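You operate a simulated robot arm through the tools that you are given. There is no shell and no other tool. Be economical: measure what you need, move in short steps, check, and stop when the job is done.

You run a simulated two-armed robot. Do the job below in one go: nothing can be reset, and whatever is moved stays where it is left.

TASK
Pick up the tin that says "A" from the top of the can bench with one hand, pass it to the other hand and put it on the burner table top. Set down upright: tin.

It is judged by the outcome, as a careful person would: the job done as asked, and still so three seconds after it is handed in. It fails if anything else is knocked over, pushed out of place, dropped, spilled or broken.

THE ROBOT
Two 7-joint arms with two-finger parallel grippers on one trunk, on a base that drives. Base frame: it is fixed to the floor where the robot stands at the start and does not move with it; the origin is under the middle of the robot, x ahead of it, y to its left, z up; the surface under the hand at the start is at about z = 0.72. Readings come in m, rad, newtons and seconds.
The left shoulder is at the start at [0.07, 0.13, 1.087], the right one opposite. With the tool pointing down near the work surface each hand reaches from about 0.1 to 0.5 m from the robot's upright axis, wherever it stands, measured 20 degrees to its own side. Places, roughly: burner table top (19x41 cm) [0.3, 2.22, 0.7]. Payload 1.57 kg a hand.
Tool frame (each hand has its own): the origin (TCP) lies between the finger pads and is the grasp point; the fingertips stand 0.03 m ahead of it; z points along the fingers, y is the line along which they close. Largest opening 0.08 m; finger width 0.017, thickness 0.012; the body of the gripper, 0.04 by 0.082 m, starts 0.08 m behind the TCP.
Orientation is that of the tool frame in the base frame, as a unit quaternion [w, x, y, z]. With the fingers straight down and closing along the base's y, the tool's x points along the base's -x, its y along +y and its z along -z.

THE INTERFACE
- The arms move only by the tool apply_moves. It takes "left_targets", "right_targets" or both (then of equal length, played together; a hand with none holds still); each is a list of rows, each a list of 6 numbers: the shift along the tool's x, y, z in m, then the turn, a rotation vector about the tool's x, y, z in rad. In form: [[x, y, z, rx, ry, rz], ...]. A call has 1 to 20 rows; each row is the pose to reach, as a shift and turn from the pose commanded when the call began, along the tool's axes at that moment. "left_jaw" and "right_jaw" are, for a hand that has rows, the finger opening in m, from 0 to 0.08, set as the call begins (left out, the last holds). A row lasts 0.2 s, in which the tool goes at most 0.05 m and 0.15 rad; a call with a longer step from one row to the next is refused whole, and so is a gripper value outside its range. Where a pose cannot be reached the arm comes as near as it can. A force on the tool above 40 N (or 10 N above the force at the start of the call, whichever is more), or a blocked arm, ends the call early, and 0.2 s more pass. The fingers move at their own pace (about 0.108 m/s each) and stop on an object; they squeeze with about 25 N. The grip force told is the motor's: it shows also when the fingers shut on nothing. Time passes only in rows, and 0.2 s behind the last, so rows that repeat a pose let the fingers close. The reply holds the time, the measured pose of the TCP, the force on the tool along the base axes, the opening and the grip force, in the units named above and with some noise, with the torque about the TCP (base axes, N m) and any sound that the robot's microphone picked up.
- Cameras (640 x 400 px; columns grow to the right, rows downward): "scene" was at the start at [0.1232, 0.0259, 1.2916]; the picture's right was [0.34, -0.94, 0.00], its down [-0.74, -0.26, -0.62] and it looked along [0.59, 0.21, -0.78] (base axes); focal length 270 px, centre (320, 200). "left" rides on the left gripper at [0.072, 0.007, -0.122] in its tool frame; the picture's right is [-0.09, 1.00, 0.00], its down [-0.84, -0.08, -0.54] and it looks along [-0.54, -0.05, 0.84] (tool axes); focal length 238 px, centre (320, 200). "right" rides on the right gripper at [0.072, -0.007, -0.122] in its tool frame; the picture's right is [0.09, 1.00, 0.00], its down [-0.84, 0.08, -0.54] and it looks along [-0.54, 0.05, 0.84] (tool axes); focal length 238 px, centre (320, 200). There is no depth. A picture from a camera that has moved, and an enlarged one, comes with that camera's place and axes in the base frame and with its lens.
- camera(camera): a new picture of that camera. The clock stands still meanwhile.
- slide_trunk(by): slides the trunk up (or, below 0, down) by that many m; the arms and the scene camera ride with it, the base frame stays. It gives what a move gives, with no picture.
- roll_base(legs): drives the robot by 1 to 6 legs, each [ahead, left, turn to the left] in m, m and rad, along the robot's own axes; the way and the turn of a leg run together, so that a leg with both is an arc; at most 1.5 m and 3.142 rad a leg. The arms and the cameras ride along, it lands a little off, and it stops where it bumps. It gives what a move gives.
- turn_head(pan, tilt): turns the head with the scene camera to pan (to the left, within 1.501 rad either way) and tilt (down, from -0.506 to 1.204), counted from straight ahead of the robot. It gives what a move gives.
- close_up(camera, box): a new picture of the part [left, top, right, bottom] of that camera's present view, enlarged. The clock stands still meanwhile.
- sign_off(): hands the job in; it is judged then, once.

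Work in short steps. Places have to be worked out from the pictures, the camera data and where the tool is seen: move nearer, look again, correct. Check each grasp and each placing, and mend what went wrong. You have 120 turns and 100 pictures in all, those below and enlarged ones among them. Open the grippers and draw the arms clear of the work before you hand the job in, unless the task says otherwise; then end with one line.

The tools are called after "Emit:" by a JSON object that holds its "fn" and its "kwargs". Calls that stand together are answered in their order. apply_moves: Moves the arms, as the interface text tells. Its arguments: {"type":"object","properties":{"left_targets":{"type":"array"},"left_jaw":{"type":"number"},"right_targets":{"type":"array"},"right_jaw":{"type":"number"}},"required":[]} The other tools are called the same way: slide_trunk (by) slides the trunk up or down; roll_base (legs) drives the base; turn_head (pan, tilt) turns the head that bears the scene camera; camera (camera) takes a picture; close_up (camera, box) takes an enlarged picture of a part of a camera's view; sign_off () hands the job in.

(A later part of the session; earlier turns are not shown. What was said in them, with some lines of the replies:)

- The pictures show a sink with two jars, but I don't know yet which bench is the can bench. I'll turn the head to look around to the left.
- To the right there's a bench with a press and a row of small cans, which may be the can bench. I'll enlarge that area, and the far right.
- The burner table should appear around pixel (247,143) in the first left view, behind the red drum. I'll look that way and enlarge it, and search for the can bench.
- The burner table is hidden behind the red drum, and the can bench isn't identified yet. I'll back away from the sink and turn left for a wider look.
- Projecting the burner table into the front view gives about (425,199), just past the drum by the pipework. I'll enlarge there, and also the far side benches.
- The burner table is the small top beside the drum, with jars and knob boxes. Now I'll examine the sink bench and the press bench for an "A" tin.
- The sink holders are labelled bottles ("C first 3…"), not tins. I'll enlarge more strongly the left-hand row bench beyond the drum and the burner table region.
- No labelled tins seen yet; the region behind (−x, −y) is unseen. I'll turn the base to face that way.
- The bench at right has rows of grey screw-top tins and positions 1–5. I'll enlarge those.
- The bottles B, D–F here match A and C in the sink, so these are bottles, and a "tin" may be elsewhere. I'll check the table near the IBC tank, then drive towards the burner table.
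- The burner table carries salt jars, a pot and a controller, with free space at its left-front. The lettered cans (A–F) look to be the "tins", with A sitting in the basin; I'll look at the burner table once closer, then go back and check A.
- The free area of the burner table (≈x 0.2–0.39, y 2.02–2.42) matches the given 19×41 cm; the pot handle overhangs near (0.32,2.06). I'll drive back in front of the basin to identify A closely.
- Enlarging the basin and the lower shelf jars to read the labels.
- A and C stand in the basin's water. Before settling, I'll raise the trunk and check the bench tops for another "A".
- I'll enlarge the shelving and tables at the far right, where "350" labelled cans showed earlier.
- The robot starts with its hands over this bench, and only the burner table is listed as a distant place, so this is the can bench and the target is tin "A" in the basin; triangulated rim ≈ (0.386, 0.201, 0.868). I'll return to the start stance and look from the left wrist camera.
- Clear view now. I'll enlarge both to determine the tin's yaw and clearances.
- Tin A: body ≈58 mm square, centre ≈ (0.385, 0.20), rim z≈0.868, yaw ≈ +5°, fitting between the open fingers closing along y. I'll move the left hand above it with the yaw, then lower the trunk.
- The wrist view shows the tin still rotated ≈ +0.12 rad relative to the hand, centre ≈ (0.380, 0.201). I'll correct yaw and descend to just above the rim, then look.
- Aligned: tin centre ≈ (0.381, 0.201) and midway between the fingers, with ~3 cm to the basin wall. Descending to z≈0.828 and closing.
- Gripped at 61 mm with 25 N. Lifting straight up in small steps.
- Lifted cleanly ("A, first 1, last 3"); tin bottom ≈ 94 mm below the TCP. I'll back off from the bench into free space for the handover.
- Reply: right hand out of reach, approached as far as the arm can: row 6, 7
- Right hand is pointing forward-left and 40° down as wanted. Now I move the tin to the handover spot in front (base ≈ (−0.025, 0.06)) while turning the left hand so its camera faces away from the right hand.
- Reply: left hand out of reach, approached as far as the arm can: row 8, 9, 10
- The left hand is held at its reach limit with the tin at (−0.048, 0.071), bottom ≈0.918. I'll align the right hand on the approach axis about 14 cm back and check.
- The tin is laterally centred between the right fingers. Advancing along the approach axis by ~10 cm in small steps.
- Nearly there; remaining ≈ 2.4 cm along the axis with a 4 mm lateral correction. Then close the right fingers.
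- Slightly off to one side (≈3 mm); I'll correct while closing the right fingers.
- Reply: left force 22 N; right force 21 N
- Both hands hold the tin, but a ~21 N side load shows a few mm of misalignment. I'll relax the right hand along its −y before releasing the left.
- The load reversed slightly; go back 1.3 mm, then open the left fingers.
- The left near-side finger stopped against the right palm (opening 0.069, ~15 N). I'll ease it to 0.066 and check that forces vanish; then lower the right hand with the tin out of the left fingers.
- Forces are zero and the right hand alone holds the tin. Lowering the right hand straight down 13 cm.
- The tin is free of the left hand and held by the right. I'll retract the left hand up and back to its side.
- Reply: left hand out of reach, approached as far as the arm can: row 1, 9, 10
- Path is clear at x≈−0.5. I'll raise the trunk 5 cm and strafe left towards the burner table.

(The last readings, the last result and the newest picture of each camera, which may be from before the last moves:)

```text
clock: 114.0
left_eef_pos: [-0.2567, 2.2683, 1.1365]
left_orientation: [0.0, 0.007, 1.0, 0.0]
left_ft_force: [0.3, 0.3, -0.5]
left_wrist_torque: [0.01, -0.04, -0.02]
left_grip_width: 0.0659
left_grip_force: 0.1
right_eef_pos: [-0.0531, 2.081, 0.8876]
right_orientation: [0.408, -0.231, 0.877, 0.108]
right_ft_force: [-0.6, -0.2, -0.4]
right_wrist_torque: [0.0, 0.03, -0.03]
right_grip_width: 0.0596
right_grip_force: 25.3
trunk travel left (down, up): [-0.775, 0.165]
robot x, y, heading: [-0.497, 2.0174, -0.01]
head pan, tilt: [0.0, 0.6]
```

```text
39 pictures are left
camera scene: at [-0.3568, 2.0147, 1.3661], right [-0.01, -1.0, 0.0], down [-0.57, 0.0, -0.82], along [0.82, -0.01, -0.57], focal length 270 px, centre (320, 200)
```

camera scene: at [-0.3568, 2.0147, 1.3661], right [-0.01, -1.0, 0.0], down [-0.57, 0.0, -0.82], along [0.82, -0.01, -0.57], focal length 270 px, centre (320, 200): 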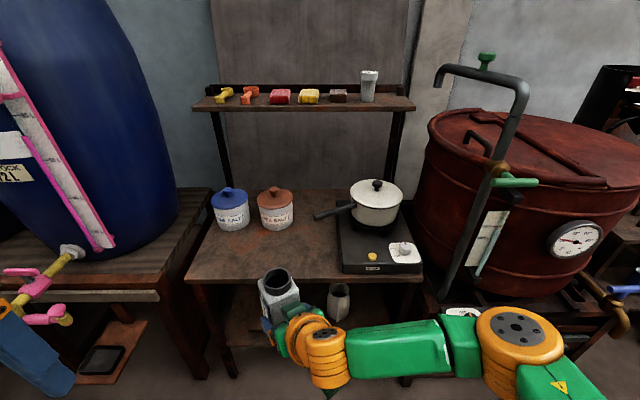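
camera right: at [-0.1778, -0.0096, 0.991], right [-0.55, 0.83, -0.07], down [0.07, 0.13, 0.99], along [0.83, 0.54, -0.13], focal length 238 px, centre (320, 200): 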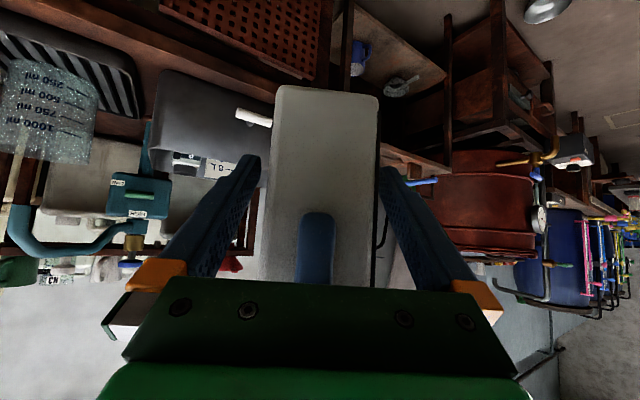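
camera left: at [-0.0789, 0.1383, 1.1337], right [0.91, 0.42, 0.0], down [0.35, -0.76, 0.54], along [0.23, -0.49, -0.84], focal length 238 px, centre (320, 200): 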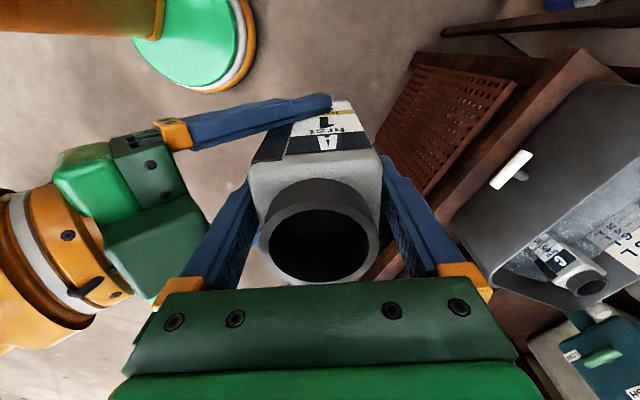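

Table front-left corner ≈ (0.18, 2.40), jars start at x≈0.41, pot-handle tip ≈ (0.32, 2.02). I aim the tin at ≈ (0.29, 2.22); first drive left 0.14 and ahead 0.2, then look.

Emit:
{"fn": "roll_base", "kwargs": {"legs": [[0, 0.14, 0.01], [0.2, 0, 0]]}}

Emit:
{"fn": "turn_head", "kwargs": {"pan": 0.0, "tilt": 0.9}}

Emit:
{"fn": "camera", "kwargs": {"camera": "scene"}}

```text
clock: 116.6
left_eef_pos: [-0.061, 2.4079, 1.136]
left_orientation: [0.001, 0.002, 1.0, 0.001]
left_ft_force: [-0.1, 0.3, -0.5]
left_wrist_torque: [0.01, -0.03, -0.01]
left_grip_width: 0.0662
left_grip_force: 0.2
right_eef_pos: [0.1444, 2.2223, 0.888]
right_orientation: [0.409, -0.234, 0.875, 0.108]
right_ft_force: [0.1, -0.5, 0.4]
right_wrist_torque: [-0.07, -0.01, -0.01]
right_grip_width: 0.0595
right_grip_force: 25.0
trunk travel left (down, up): [-0.775, 0.165]
robot x, y, heading: [-0.2933, 2.152, 0.0]
head pan, tilt: [0.0, 0.6]
```

```text
clock: 117.4
left_eef_pos: [-0.0581, 2.4079, 1.1354]
left_orientation: [0.0, 0.001, 1.0, -0.001]
left_ft_force: [0.4, 0.6, 1.0]
left_wrist_torque: [-0.02, 0.01, -0.05]
left_grip_width: 0.0659
left_grip_force: 0.0
right_eef_pos: [0.1486, 2.2234, 0.8868]
right_orientation: [0.407, -0.234, 0.876, 0.109]
right_ft_force: [-0.2, -0.2, 0.2]
right_wrist_torque: [-0.02, 0.0, 0.0]
right_grip_width: 0.0596
right_grip_force: 25.1
trunk travel left (down, up): [-0.775, 0.165]
robot x, y, heading: [-0.2978, 2.1555, -0.005]
head pan, tilt: [0.0, 0.901]
```

```text
38 pictures are left
camera scene: at [-0.1683, 2.154, 1.3413], right [0.0, -1.0, 0.0], down [-0.78, 0.0, -0.62], along [0.62, 0.0, -0.78], focal length 270 px, centre (320, 200)
```

scene: 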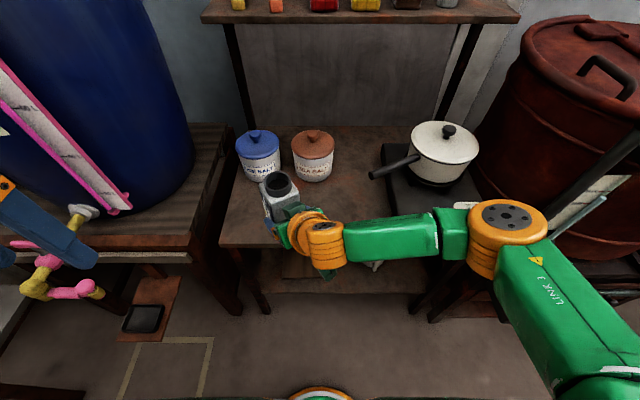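

If I lowered here, the right forearm would run over the burner controller. I'll yaw the right hand 25° clockwise about the vertical (tin stays upright) so the forearm comes from behind instead.

Emit:
{"fn": "apply_moves", "kwargs": {"right_targets": [[0, 0, 0, 0.084, 0, 0.071], [0, 0, 0, 0.168, 0, 0.142], [0, 0, 0, 0.252, 0, 0.212], [0, 0, 0, 0.337, 0, 0.283], [0, 0, 0, 0.337, 0, 0.283]]}}

Emit:
{"fn": "camera", "kwargs": {"camera": "scene"}}

```text
clock: 118.6
left_eef_pos: [-0.0591, 2.408, 1.1371]
left_orientation: [0.0, 0.002, 1.0, 0.0]
left_ft_force: [0.0, 0.0, 0.5]
left_wrist_torque: [-0.02, -0.03, -0.03]
left_grip_width: 0.0661
left_grip_force: 0.0
right_eef_pos: [0.1478, 2.2236, 0.887]
right_orientation: [0.422, -0.036, 0.906, 0.017]
right_ft_force: [0.9, -0.4, -0.2]
right_wrist_torque: [0.0, 0.03, -0.01]
right_grip_width: 0.0591
right_grip_force: 24.7
trunk travel left (down, up): [-0.775, 0.165]
robot x, y, heading: [-0.2968, 2.1544, 0.003]
head pan, tilt: [0.0, 0.901]
```

```text
37 pictures are left
camera scene: at [-0.1689, 2.1537, 1.3413], right [0.0, -1.0, 0.0], down [-0.78, 0.0, -0.62], along [0.62, 0.0, -0.78], focal length 270 px, centre (320, 200)
```

scene: 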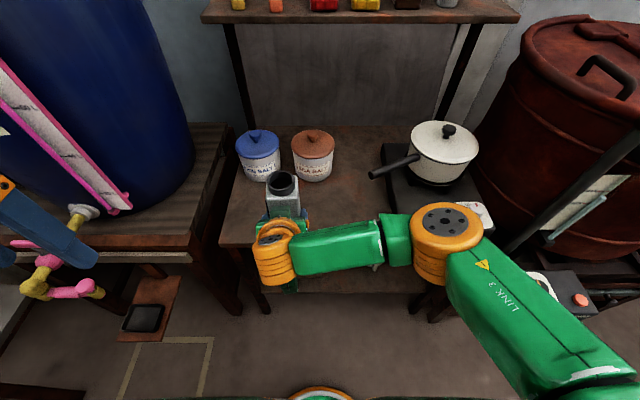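

Better. Now I'll extend the arm ~12 cm forward (rather than drive) so the elbow stays off the controller.

Emit:
{"fn": "apply_moves", "kwargs": {"right_targets": [[-0.02, -0.002, 0.024, 0, 0, 0], [-0.04, -0.005, 0.048, 0, 0, 0], [-0.06, -0.008, 0.072, 0, 0, 0], [-0.0776, -0.01, 0.0925, 0, 0, 0], [-0.0776, -0.01, 0.0925, 0, 0, 0]]}}

Emit:
{"fn": "camera", "kwargs": {"camera": "scene"}}

```text
clock: 119.8
left_eef_pos: [-0.0586, 2.4091, 1.1369]
left_orientation: [0.0, 0.001, 1.0, 0.0]
left_ft_force: [0.6, 0.7, 0.0]
left_wrist_torque: [0.03, 0.01, 0.02]
left_grip_width: 0.0659
left_grip_force: 0.1
right_eef_pos: [0.2635, 2.2201, 0.8889]
right_orientation: [0.422, -0.039, 0.905, 0.018]
right_ft_force: [-0.3, -0.3, -0.1]
right_wrist_torque: [0.01, 0.02, 0.0]
right_grip_width: 0.0596
right_grip_force: 24.7
right hand out of reach, approached as far as the arm can: row 4, 5
trunk travel left (down, up): [-0.775, 0.165]
robot x, y, heading: [-0.2988, 2.1541, -0.004]
head pan, tilt: [0.0, 0.901]
```

```text
36 pictures are left
camera scene: at [-0.1689, 2.1534, 1.3413], right [0.0, -1.0, 0.0], down [-0.78, 0.0, -0.62], along [0.62, 0.0, -0.78], focal length 270 px, centre (320, 200)
```

scene: 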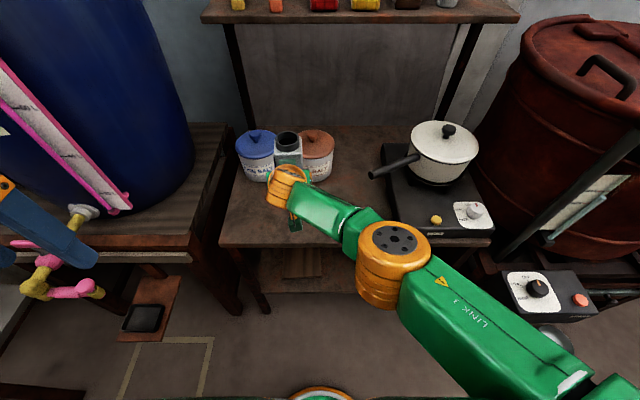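

Tin now at ≈ (0.275, 2.22), about 10 cm clear of the jars. Before lowering with the trunk, I check the left arm's surroundings near the barrel.

Emit:
{"fn": "turn_head", "kwargs": {"pan": 1.2, "tilt": 0.7}}

Emit:
{"fn": "camera", "kwargs": {"camera": "scene"}}

Emit:
{"fn": "camera", "kwargs": {"camera": "left"}}

Emit:
{"fn": "camera", "kwargs": {"camera": "right"}}

```text
clock: 121.2
left_eef_pos: [-0.0588, 2.4071, 1.1365]
left_orientation: [-0.001, 0.001, 1.0, 0.0]
left_ft_force: [-0.7, 0.0, -0.2]
left_wrist_torque: [0.01, -0.01, 0.0]
left_grip_width: 0.0659
left_grip_force: 0.1
right_eef_pos: [0.2637, 2.2186, 0.8882]
right_orientation: [0.422, -0.038, 0.906, 0.019]
right_ft_force: [0.2, 1.2, -0.5]
right_wrist_torque: [0.01, 0.04, -0.02]
right_grip_width: 0.0595
right_grip_force: 25.2
trunk travel left (down, up): [-0.775, 0.165]
robot x, y, heading: [-0.2924, 2.1538, -0.002]
head pan, tilt: [1.201, 0.7]
```

```text
35 pictures are left
camera scene: at [-0.2134, 2.2332, 1.3575], right [0.93, -0.36, 0.0], down [-0.23, -0.6, -0.76], along [0.28, 0.71, -0.64], focal length 270 px, centre (320, 200)
```

scene: 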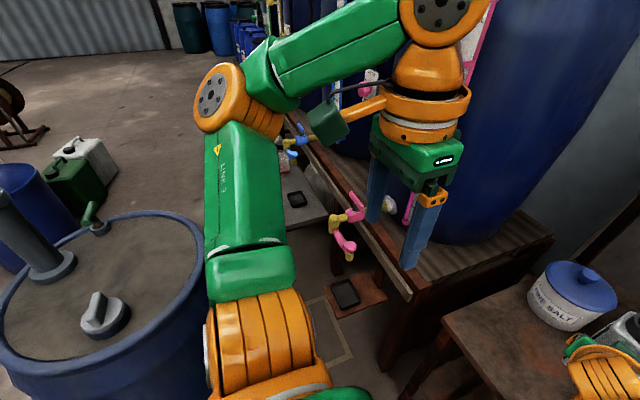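

```text
34 pictures are left
camera left: at [-0.1308, 2.4163, 1.2575], right [0.1, 1.0, 0.0], down [0.84, -0.08, 0.54], along [0.54, -0.05, -0.84], focal length 238 px, centre (320, 200)
```

left: 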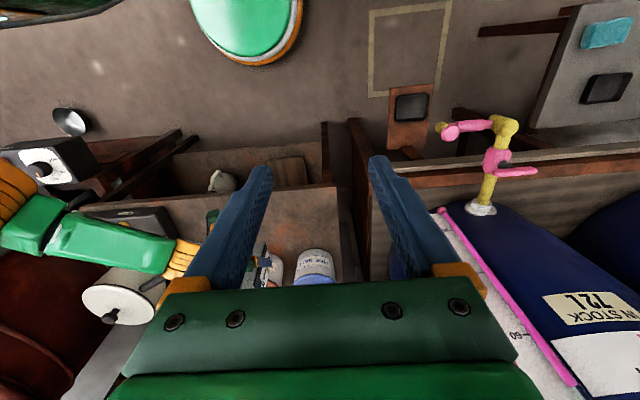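

```text
33 pictures are left
camera right: at [0.1255, 2.2023, 0.9113], right [-0.14, 0.99, -0.07], down [0.12, 0.09, 0.99], along [0.98, 0.13, -0.13], focal length 238 px, centre (320, 200)
```

right: 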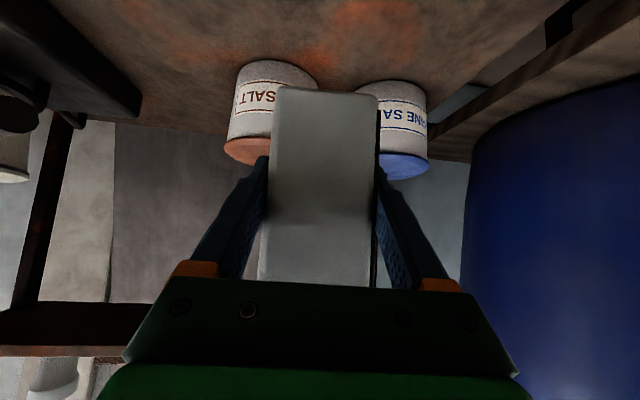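

The left arm is clear. Lowering the trunk 0.12 m, then checking.

Emit:
{"fn": "slide_trunk", "kwargs": {"by": -0.11}}

Emit:
{"fn": "turn_head", "kwargs": {"pan": 0.0, "tilt": 0.9}}

Emit:
{"fn": "camera", "kwargs": {"camera": "scene"}}

Emit:
{"fn": "camera", "kwargs": {"camera": "right"}}

```text
clock: 122.6
left_eef_pos: [-0.059, 2.4089, 1.0261]
left_orientation: [0.0, 0.002, 1.0, 0.0]
left_ft_force: [0.6, 0.1, -0.3]
left_wrist_torque: [0.0, -0.02, 0.02]
left_grip_width: 0.0661
left_grip_force: 0.0
right_eef_pos: [0.2643, 2.2197, 0.7787]
right_orientation: [0.423, -0.038, 0.905, 0.018]
right_ft_force: [0.2, 0.2, 0.0]
right_wrist_torque: [0.01, 0.0, 0.03]
right_grip_width: 0.0596
right_grip_force: 24.5
trunk travel left (down, up): [-0.665, 0.275]
robot x, y, heading: [-0.2966, 2.1511, 0.001]
head pan, tilt: [1.201, 0.7]
```

```text
clock: 124.0
left_eef_pos: [-0.0588, 2.4083, 1.0267]
left_orientation: [-0.001, 0.002, 1.0, 0.0]
left_ft_force: [0.3, -0.4, 0.7]
left_wrist_torque: [0.01, 0.0, -0.03]
left_grip_width: 0.0659
left_grip_force: 0.0
right_eef_pos: [0.263, 2.2203, 0.7787]
right_orientation: [0.422, -0.038, 0.905, 0.019]
right_ft_force: [-0.2, 0.2, 0.7]
right_wrist_torque: [-0.01, 0.0, -0.01]
right_grip_width: 0.0595
right_grip_force: 24.9
trunk travel left (down, up): [-0.665, 0.275]
robot x, y, heading: [-0.2957, 2.1539, 0.001]
head pan, tilt: [0.0, 0.901]
```

```text
32 pictures are left
camera scene: at [-0.1689, 2.1541, 1.2313], right [0.0, -1.0, 0.0], down [-0.78, 0.0, -0.62], along [0.62, 0.0, -0.78], focal length 270 px, centre (320, 200)
```

scene: 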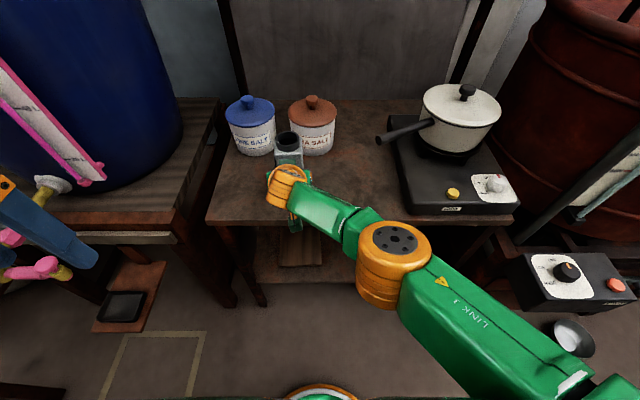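

```text
31 pictures are left
camera right: at [0.1254, 2.2023, 0.8013], right [-0.14, 0.99, -0.07], down [0.12, 0.09, 0.99], along [0.98, 0.13, -0.13], focal length 238 px, centre (320, 200)
```

right: 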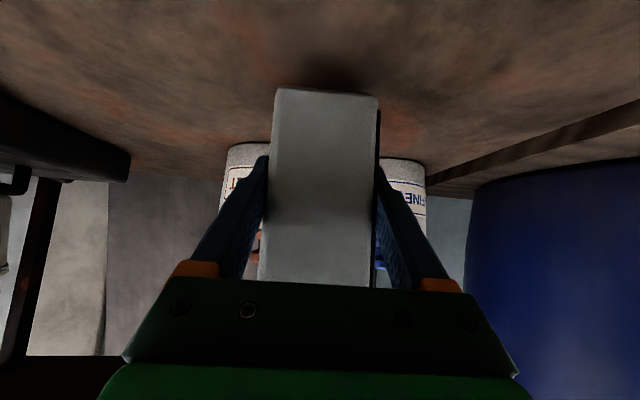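

Tin bottom is ≈ 2–3 cm above the table with its contact shadow close. Lowering in small trunk steps, watching force.

Emit:
{"fn": "slide_trunk", "kwargs": {"by": -0.018}}

Emit:
{"fn": "slide_trunk", "kwargs": {"by": -0.005}}

Emit:
{"fn": "camera", "kwargs": {"camera": "right"}}

```text
clock: 124.6
left_eef_pos: [-0.059, 2.408, 1.008]
left_orientation: [0.001, 0.001, 1.0, 0.0]
left_ft_force: [-0.7, 0.1, 0.9]
left_wrist_torque: [-0.01, 0.01, 0.01]
left_grip_width: 0.0659
left_grip_force: 0.0
right_eef_pos: [0.2639, 2.2197, 0.7611]
right_orientation: [0.422, -0.038, 0.906, 0.019]
right_ft_force: [0.2, 0.3, 0.1]
right_wrist_torque: [-0.01, 0.02, -0.03]
right_grip_width: 0.0598
right_grip_force: 25.4
trunk travel left (down, up): [-0.647, 0.293]
robot x, y, heading: [-0.2944, 2.1533, 0.001]
head pan, tilt: [0.0, 0.901]
```

```text
clock: 125.2
left_eef_pos: [-0.0598, 2.4078, 1.0029]
left_orientation: [0.001, 0.002, 1.0, 0.0]
left_ft_force: [-0.7, 0.3, -0.9]
left_wrist_torque: [-0.02, 0.04, -0.02]
left_grip_width: 0.0659
left_grip_force: 0.0
right_eef_pos: [0.2627, 2.2201, 0.7576]
right_orientation: [0.424, -0.038, 0.905, 0.018]
right_ft_force: [3.0, -0.2, 8.7]
right_wrist_torque: [-0.09, -0.24, 0.01]
right_grip_width: 0.0596
right_grip_force: 25.0
trunk travel left (down, up): [-0.642, 0.298]
robot x, y, heading: [-0.2932, 2.1557, 0.001]
head pan, tilt: [0.0, 0.901]
```

```text
30 pictures are left
camera right: at [0.1246, 2.2021, 0.7797], right [-0.14, 0.99, -0.07], down [0.11, 0.09, 0.99], along [0.98, 0.13, -0.12], focal length 238 px, centre (320, 200)
```

right: 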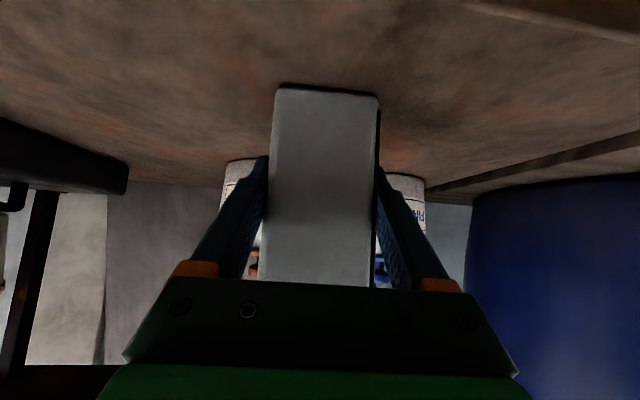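

Contact: 8.7 N upward, so the tin stands on the table. I'll open the right fingers gently.

Emit:
{"fn": "apply_moves", "kwargs": {"right_targets": [[0, 0, 0, 0, 0, 0], [0, 0, 0, 0, 0, 0]], "right_jaw": 0.068}}

Emit:
{"fn": "camera", "kwargs": {"camera": "right"}}

Emit:
{"fn": "close_up", "kwargs": {"camera": "scene", "box": [200, 70, 400, 270]}}

```text
clock: 125.8
left_eef_pos: [-0.058, 2.4082, 1.0032]
left_orientation: [0.0, 0.002, 1.0, 0.001]
left_ft_force: [0.9, 0.7, -0.5]
left_wrist_torque: [-0.03, 0.02, -0.01]
left_grip_width: 0.0661
left_grip_force: 0.1
right_eef_pos: [0.264, 2.221, 0.7551]
right_orientation: [0.422, -0.038, 0.906, 0.019]
right_ft_force: [-0.7, -1.2, 0.3]
right_wrist_torque: [0.03, -0.01, 0.0]
right_grip_width: 0.0679
right_grip_force: 0.1
trunk travel left (down, up): [-0.642, 0.298]
robot x, y, heading: [-0.2952, 2.1528, -0.005]
head pan, tilt: [0.0, 0.901]
```

```text
29 pictures are left
camera right: at [0.1251, 2.2022, 0.7785], right [-0.14, 0.99, -0.07], down [0.12, 0.09, 0.99], along [0.98, 0.13, -0.13], focal length 238 px, centre (320, 200)
```

right: 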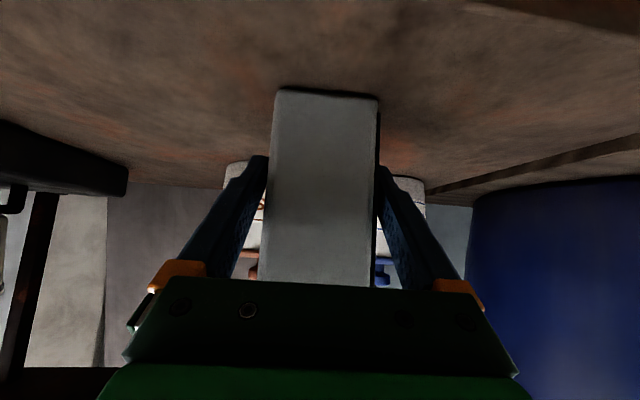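

```text
2.00 times, centred on (300, 170) of scene
camera zoom: at [-0.1694, 2.1539, 1.2083], right [0.0, -1.0, 0.0], down [-0.78, 0.0, -0.62], along [0.62, 0.0, -0.78], focal length 540 px, centre (360, 260)
```

zoom: 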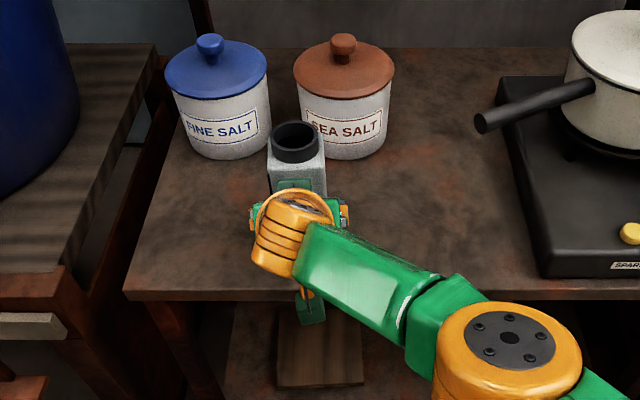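

Released; the tin stands upright. Open wider and withdraw along the tool axis (up and back).

Emit:
{"fn": "apply_moves", "kwargs": {"right_targets": [[0, 0, 0, 0, 0, 0], [0, 0, -0.02, 0, 0, 0], [0, 0, -0.05, 0, 0, 0], [0, 0, -0.08, 0, 0, 0], [0, 0, -0.11, 0, 0, 0], [0, 0, -0.14, 0, 0, 0]], "right_jaw": 0.08}}

Emit:
{"fn": "camera", "kwargs": {"camera": "scene"}}

Emit:
{"fn": "camera", "kwargs": {"camera": "right"}}

```text
clock: 127.2
left_eef_pos: [-0.0583, 2.4073, 1.0029]
left_orientation: [0.002, 0.002, 1.0, 0.0]
left_ft_force: [-0.4, 0.5, -1.7]
left_wrist_torque: [0.01, -0.02, -0.01]
left_grip_width: 0.0659
left_grip_force: 0.0
right_eef_pos: [0.1545, 2.2116, 0.8456]
right_orientation: [0.422, -0.037, 0.906, 0.017]
right_ft_force: [-0.8, -0.1, 0.2]
right_wrist_torque: [0.0, -0.02, 0.0]
right_grip_width: 0.08
right_grip_force: 0.0
trunk travel left (down, up): [-0.642, 0.298]
robot x, y, heading: [-0.2983, 2.1527, 0.001]
head pan, tilt: [0.0, 0.901]
```

```text
27 pictures are left
camera scene: at [-0.17, 2.1539, 1.2084], right [0.0, -1.0, 0.0], down [-0.78, 0.0, -0.62], along [0.62, 0.0, -0.78], focal length 270 px, centre (320, 200)
```

scene: 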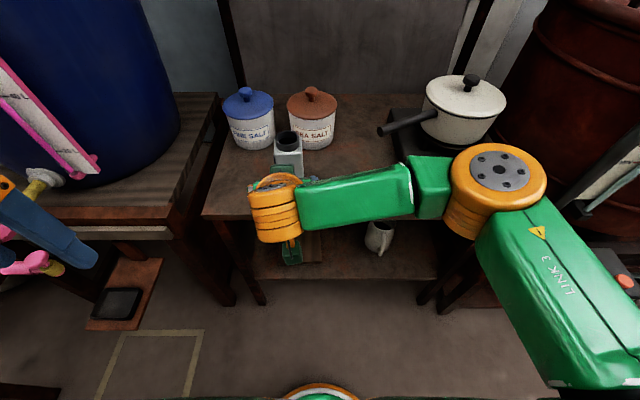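

```text
26 pictures are left
camera right: at [0.0167, 2.1936, 0.8686], right [-0.14, 0.99, -0.07], down [0.12, 0.09, 0.99], along [0.98, 0.13, -0.13], focal length 238 px, centre (320, 200)
```

right: 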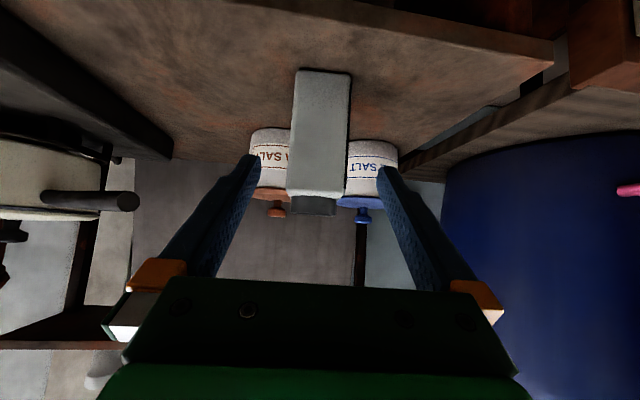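

The tin stands free and upright. Backing the base straight away from the table.

Emit:
{"fn": "roll_base", "kwargs": {"legs": [[-0.3, 0, 0]]}}

Emit:
{"fn": "turn_head", "kwargs": {"pan": 0.0, "tilt": 0.6}}

Emit:
{"fn": "camera", "kwargs": {"camera": "scene"}}

```text
clock: 129.2
left_eef_pos: [-0.3577, 2.4076, 1.0033]
left_orientation: [0.0, 0.003, 1.0, 0.0]
left_ft_force: [0.3, 1.0, 0.0]
left_wrist_torque: [0.02, -0.01, -0.01]
left_grip_width: 0.066
left_grip_force: 0.1
right_eef_pos: [-0.143, 2.2122, 0.8446]
right_orientation: [0.423, -0.037, 0.905, 0.018]
right_ft_force: [-0.8, -0.5, -0.1]
right_wrist_torque: [0.0, 0.01, 0.03]
right_grip_width: 0.0799
right_grip_force: 0.1
trunk travel left (down, up): [-0.642, 0.298]
robot x, y, heading: [-0.5954, 2.1513, -0.002]
head pan, tilt: [0.0, 0.901]
```

```text
clock: 130.0
left_eef_pos: [-0.3572, 2.4084, 1.0018]
left_orientation: [-0.001, 0.003, 1.0, 0.0]
left_ft_force: [0.1, -0.6, 0.1]
left_wrist_torque: [-0.01, 0.0, 0.0]
left_grip_width: 0.0661
left_grip_force: 0.1
right_eef_pos: [-0.1442, 2.2123, 0.8457]
right_orientation: [0.422, -0.037, 0.905, 0.018]
right_ft_force: [-0.4, 0.2, -0.3]
right_wrist_torque: [-0.02, 0.04, -0.04]
right_grip_width: 0.08
right_grip_force: 0.1
trunk travel left (down, up): [-0.642, 0.298]
robot x, y, heading: [-0.5926, 2.1552, -0.007]
head pan, tilt: [0.0, 0.6]
```

```text
25 pictures are left
camera scene: at [-0.4557, 2.1543, 1.2331], right [0.0, -1.0, 0.0], down [-0.57, 0.0, -0.82], along [0.82, 0.0, -0.57], focal length 270 px, centre (320, 200)
```

scene: 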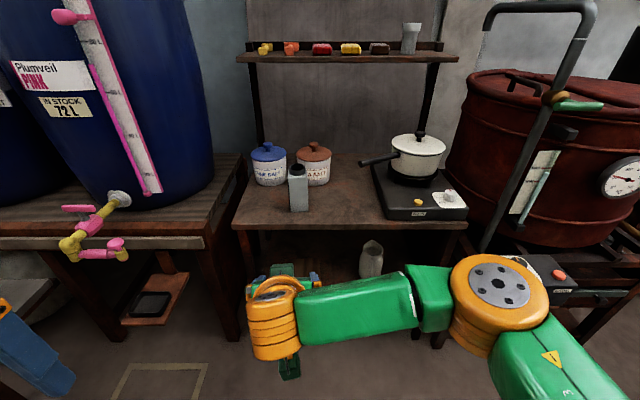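

The tin stands upright on the burner table, nothing else there has moved, and both grippers are open and clear. Handing in.

Emit:
{"fn": "sign_off", "kwargs": {}}

```text
The job is handed in.
```

Tin A went from the left hand to the right and now stands upright on the burner table. I took it from the water basin on the bench where the robot started: I assumed that was the can bench, and it held the only tin marked "A" that I saw.
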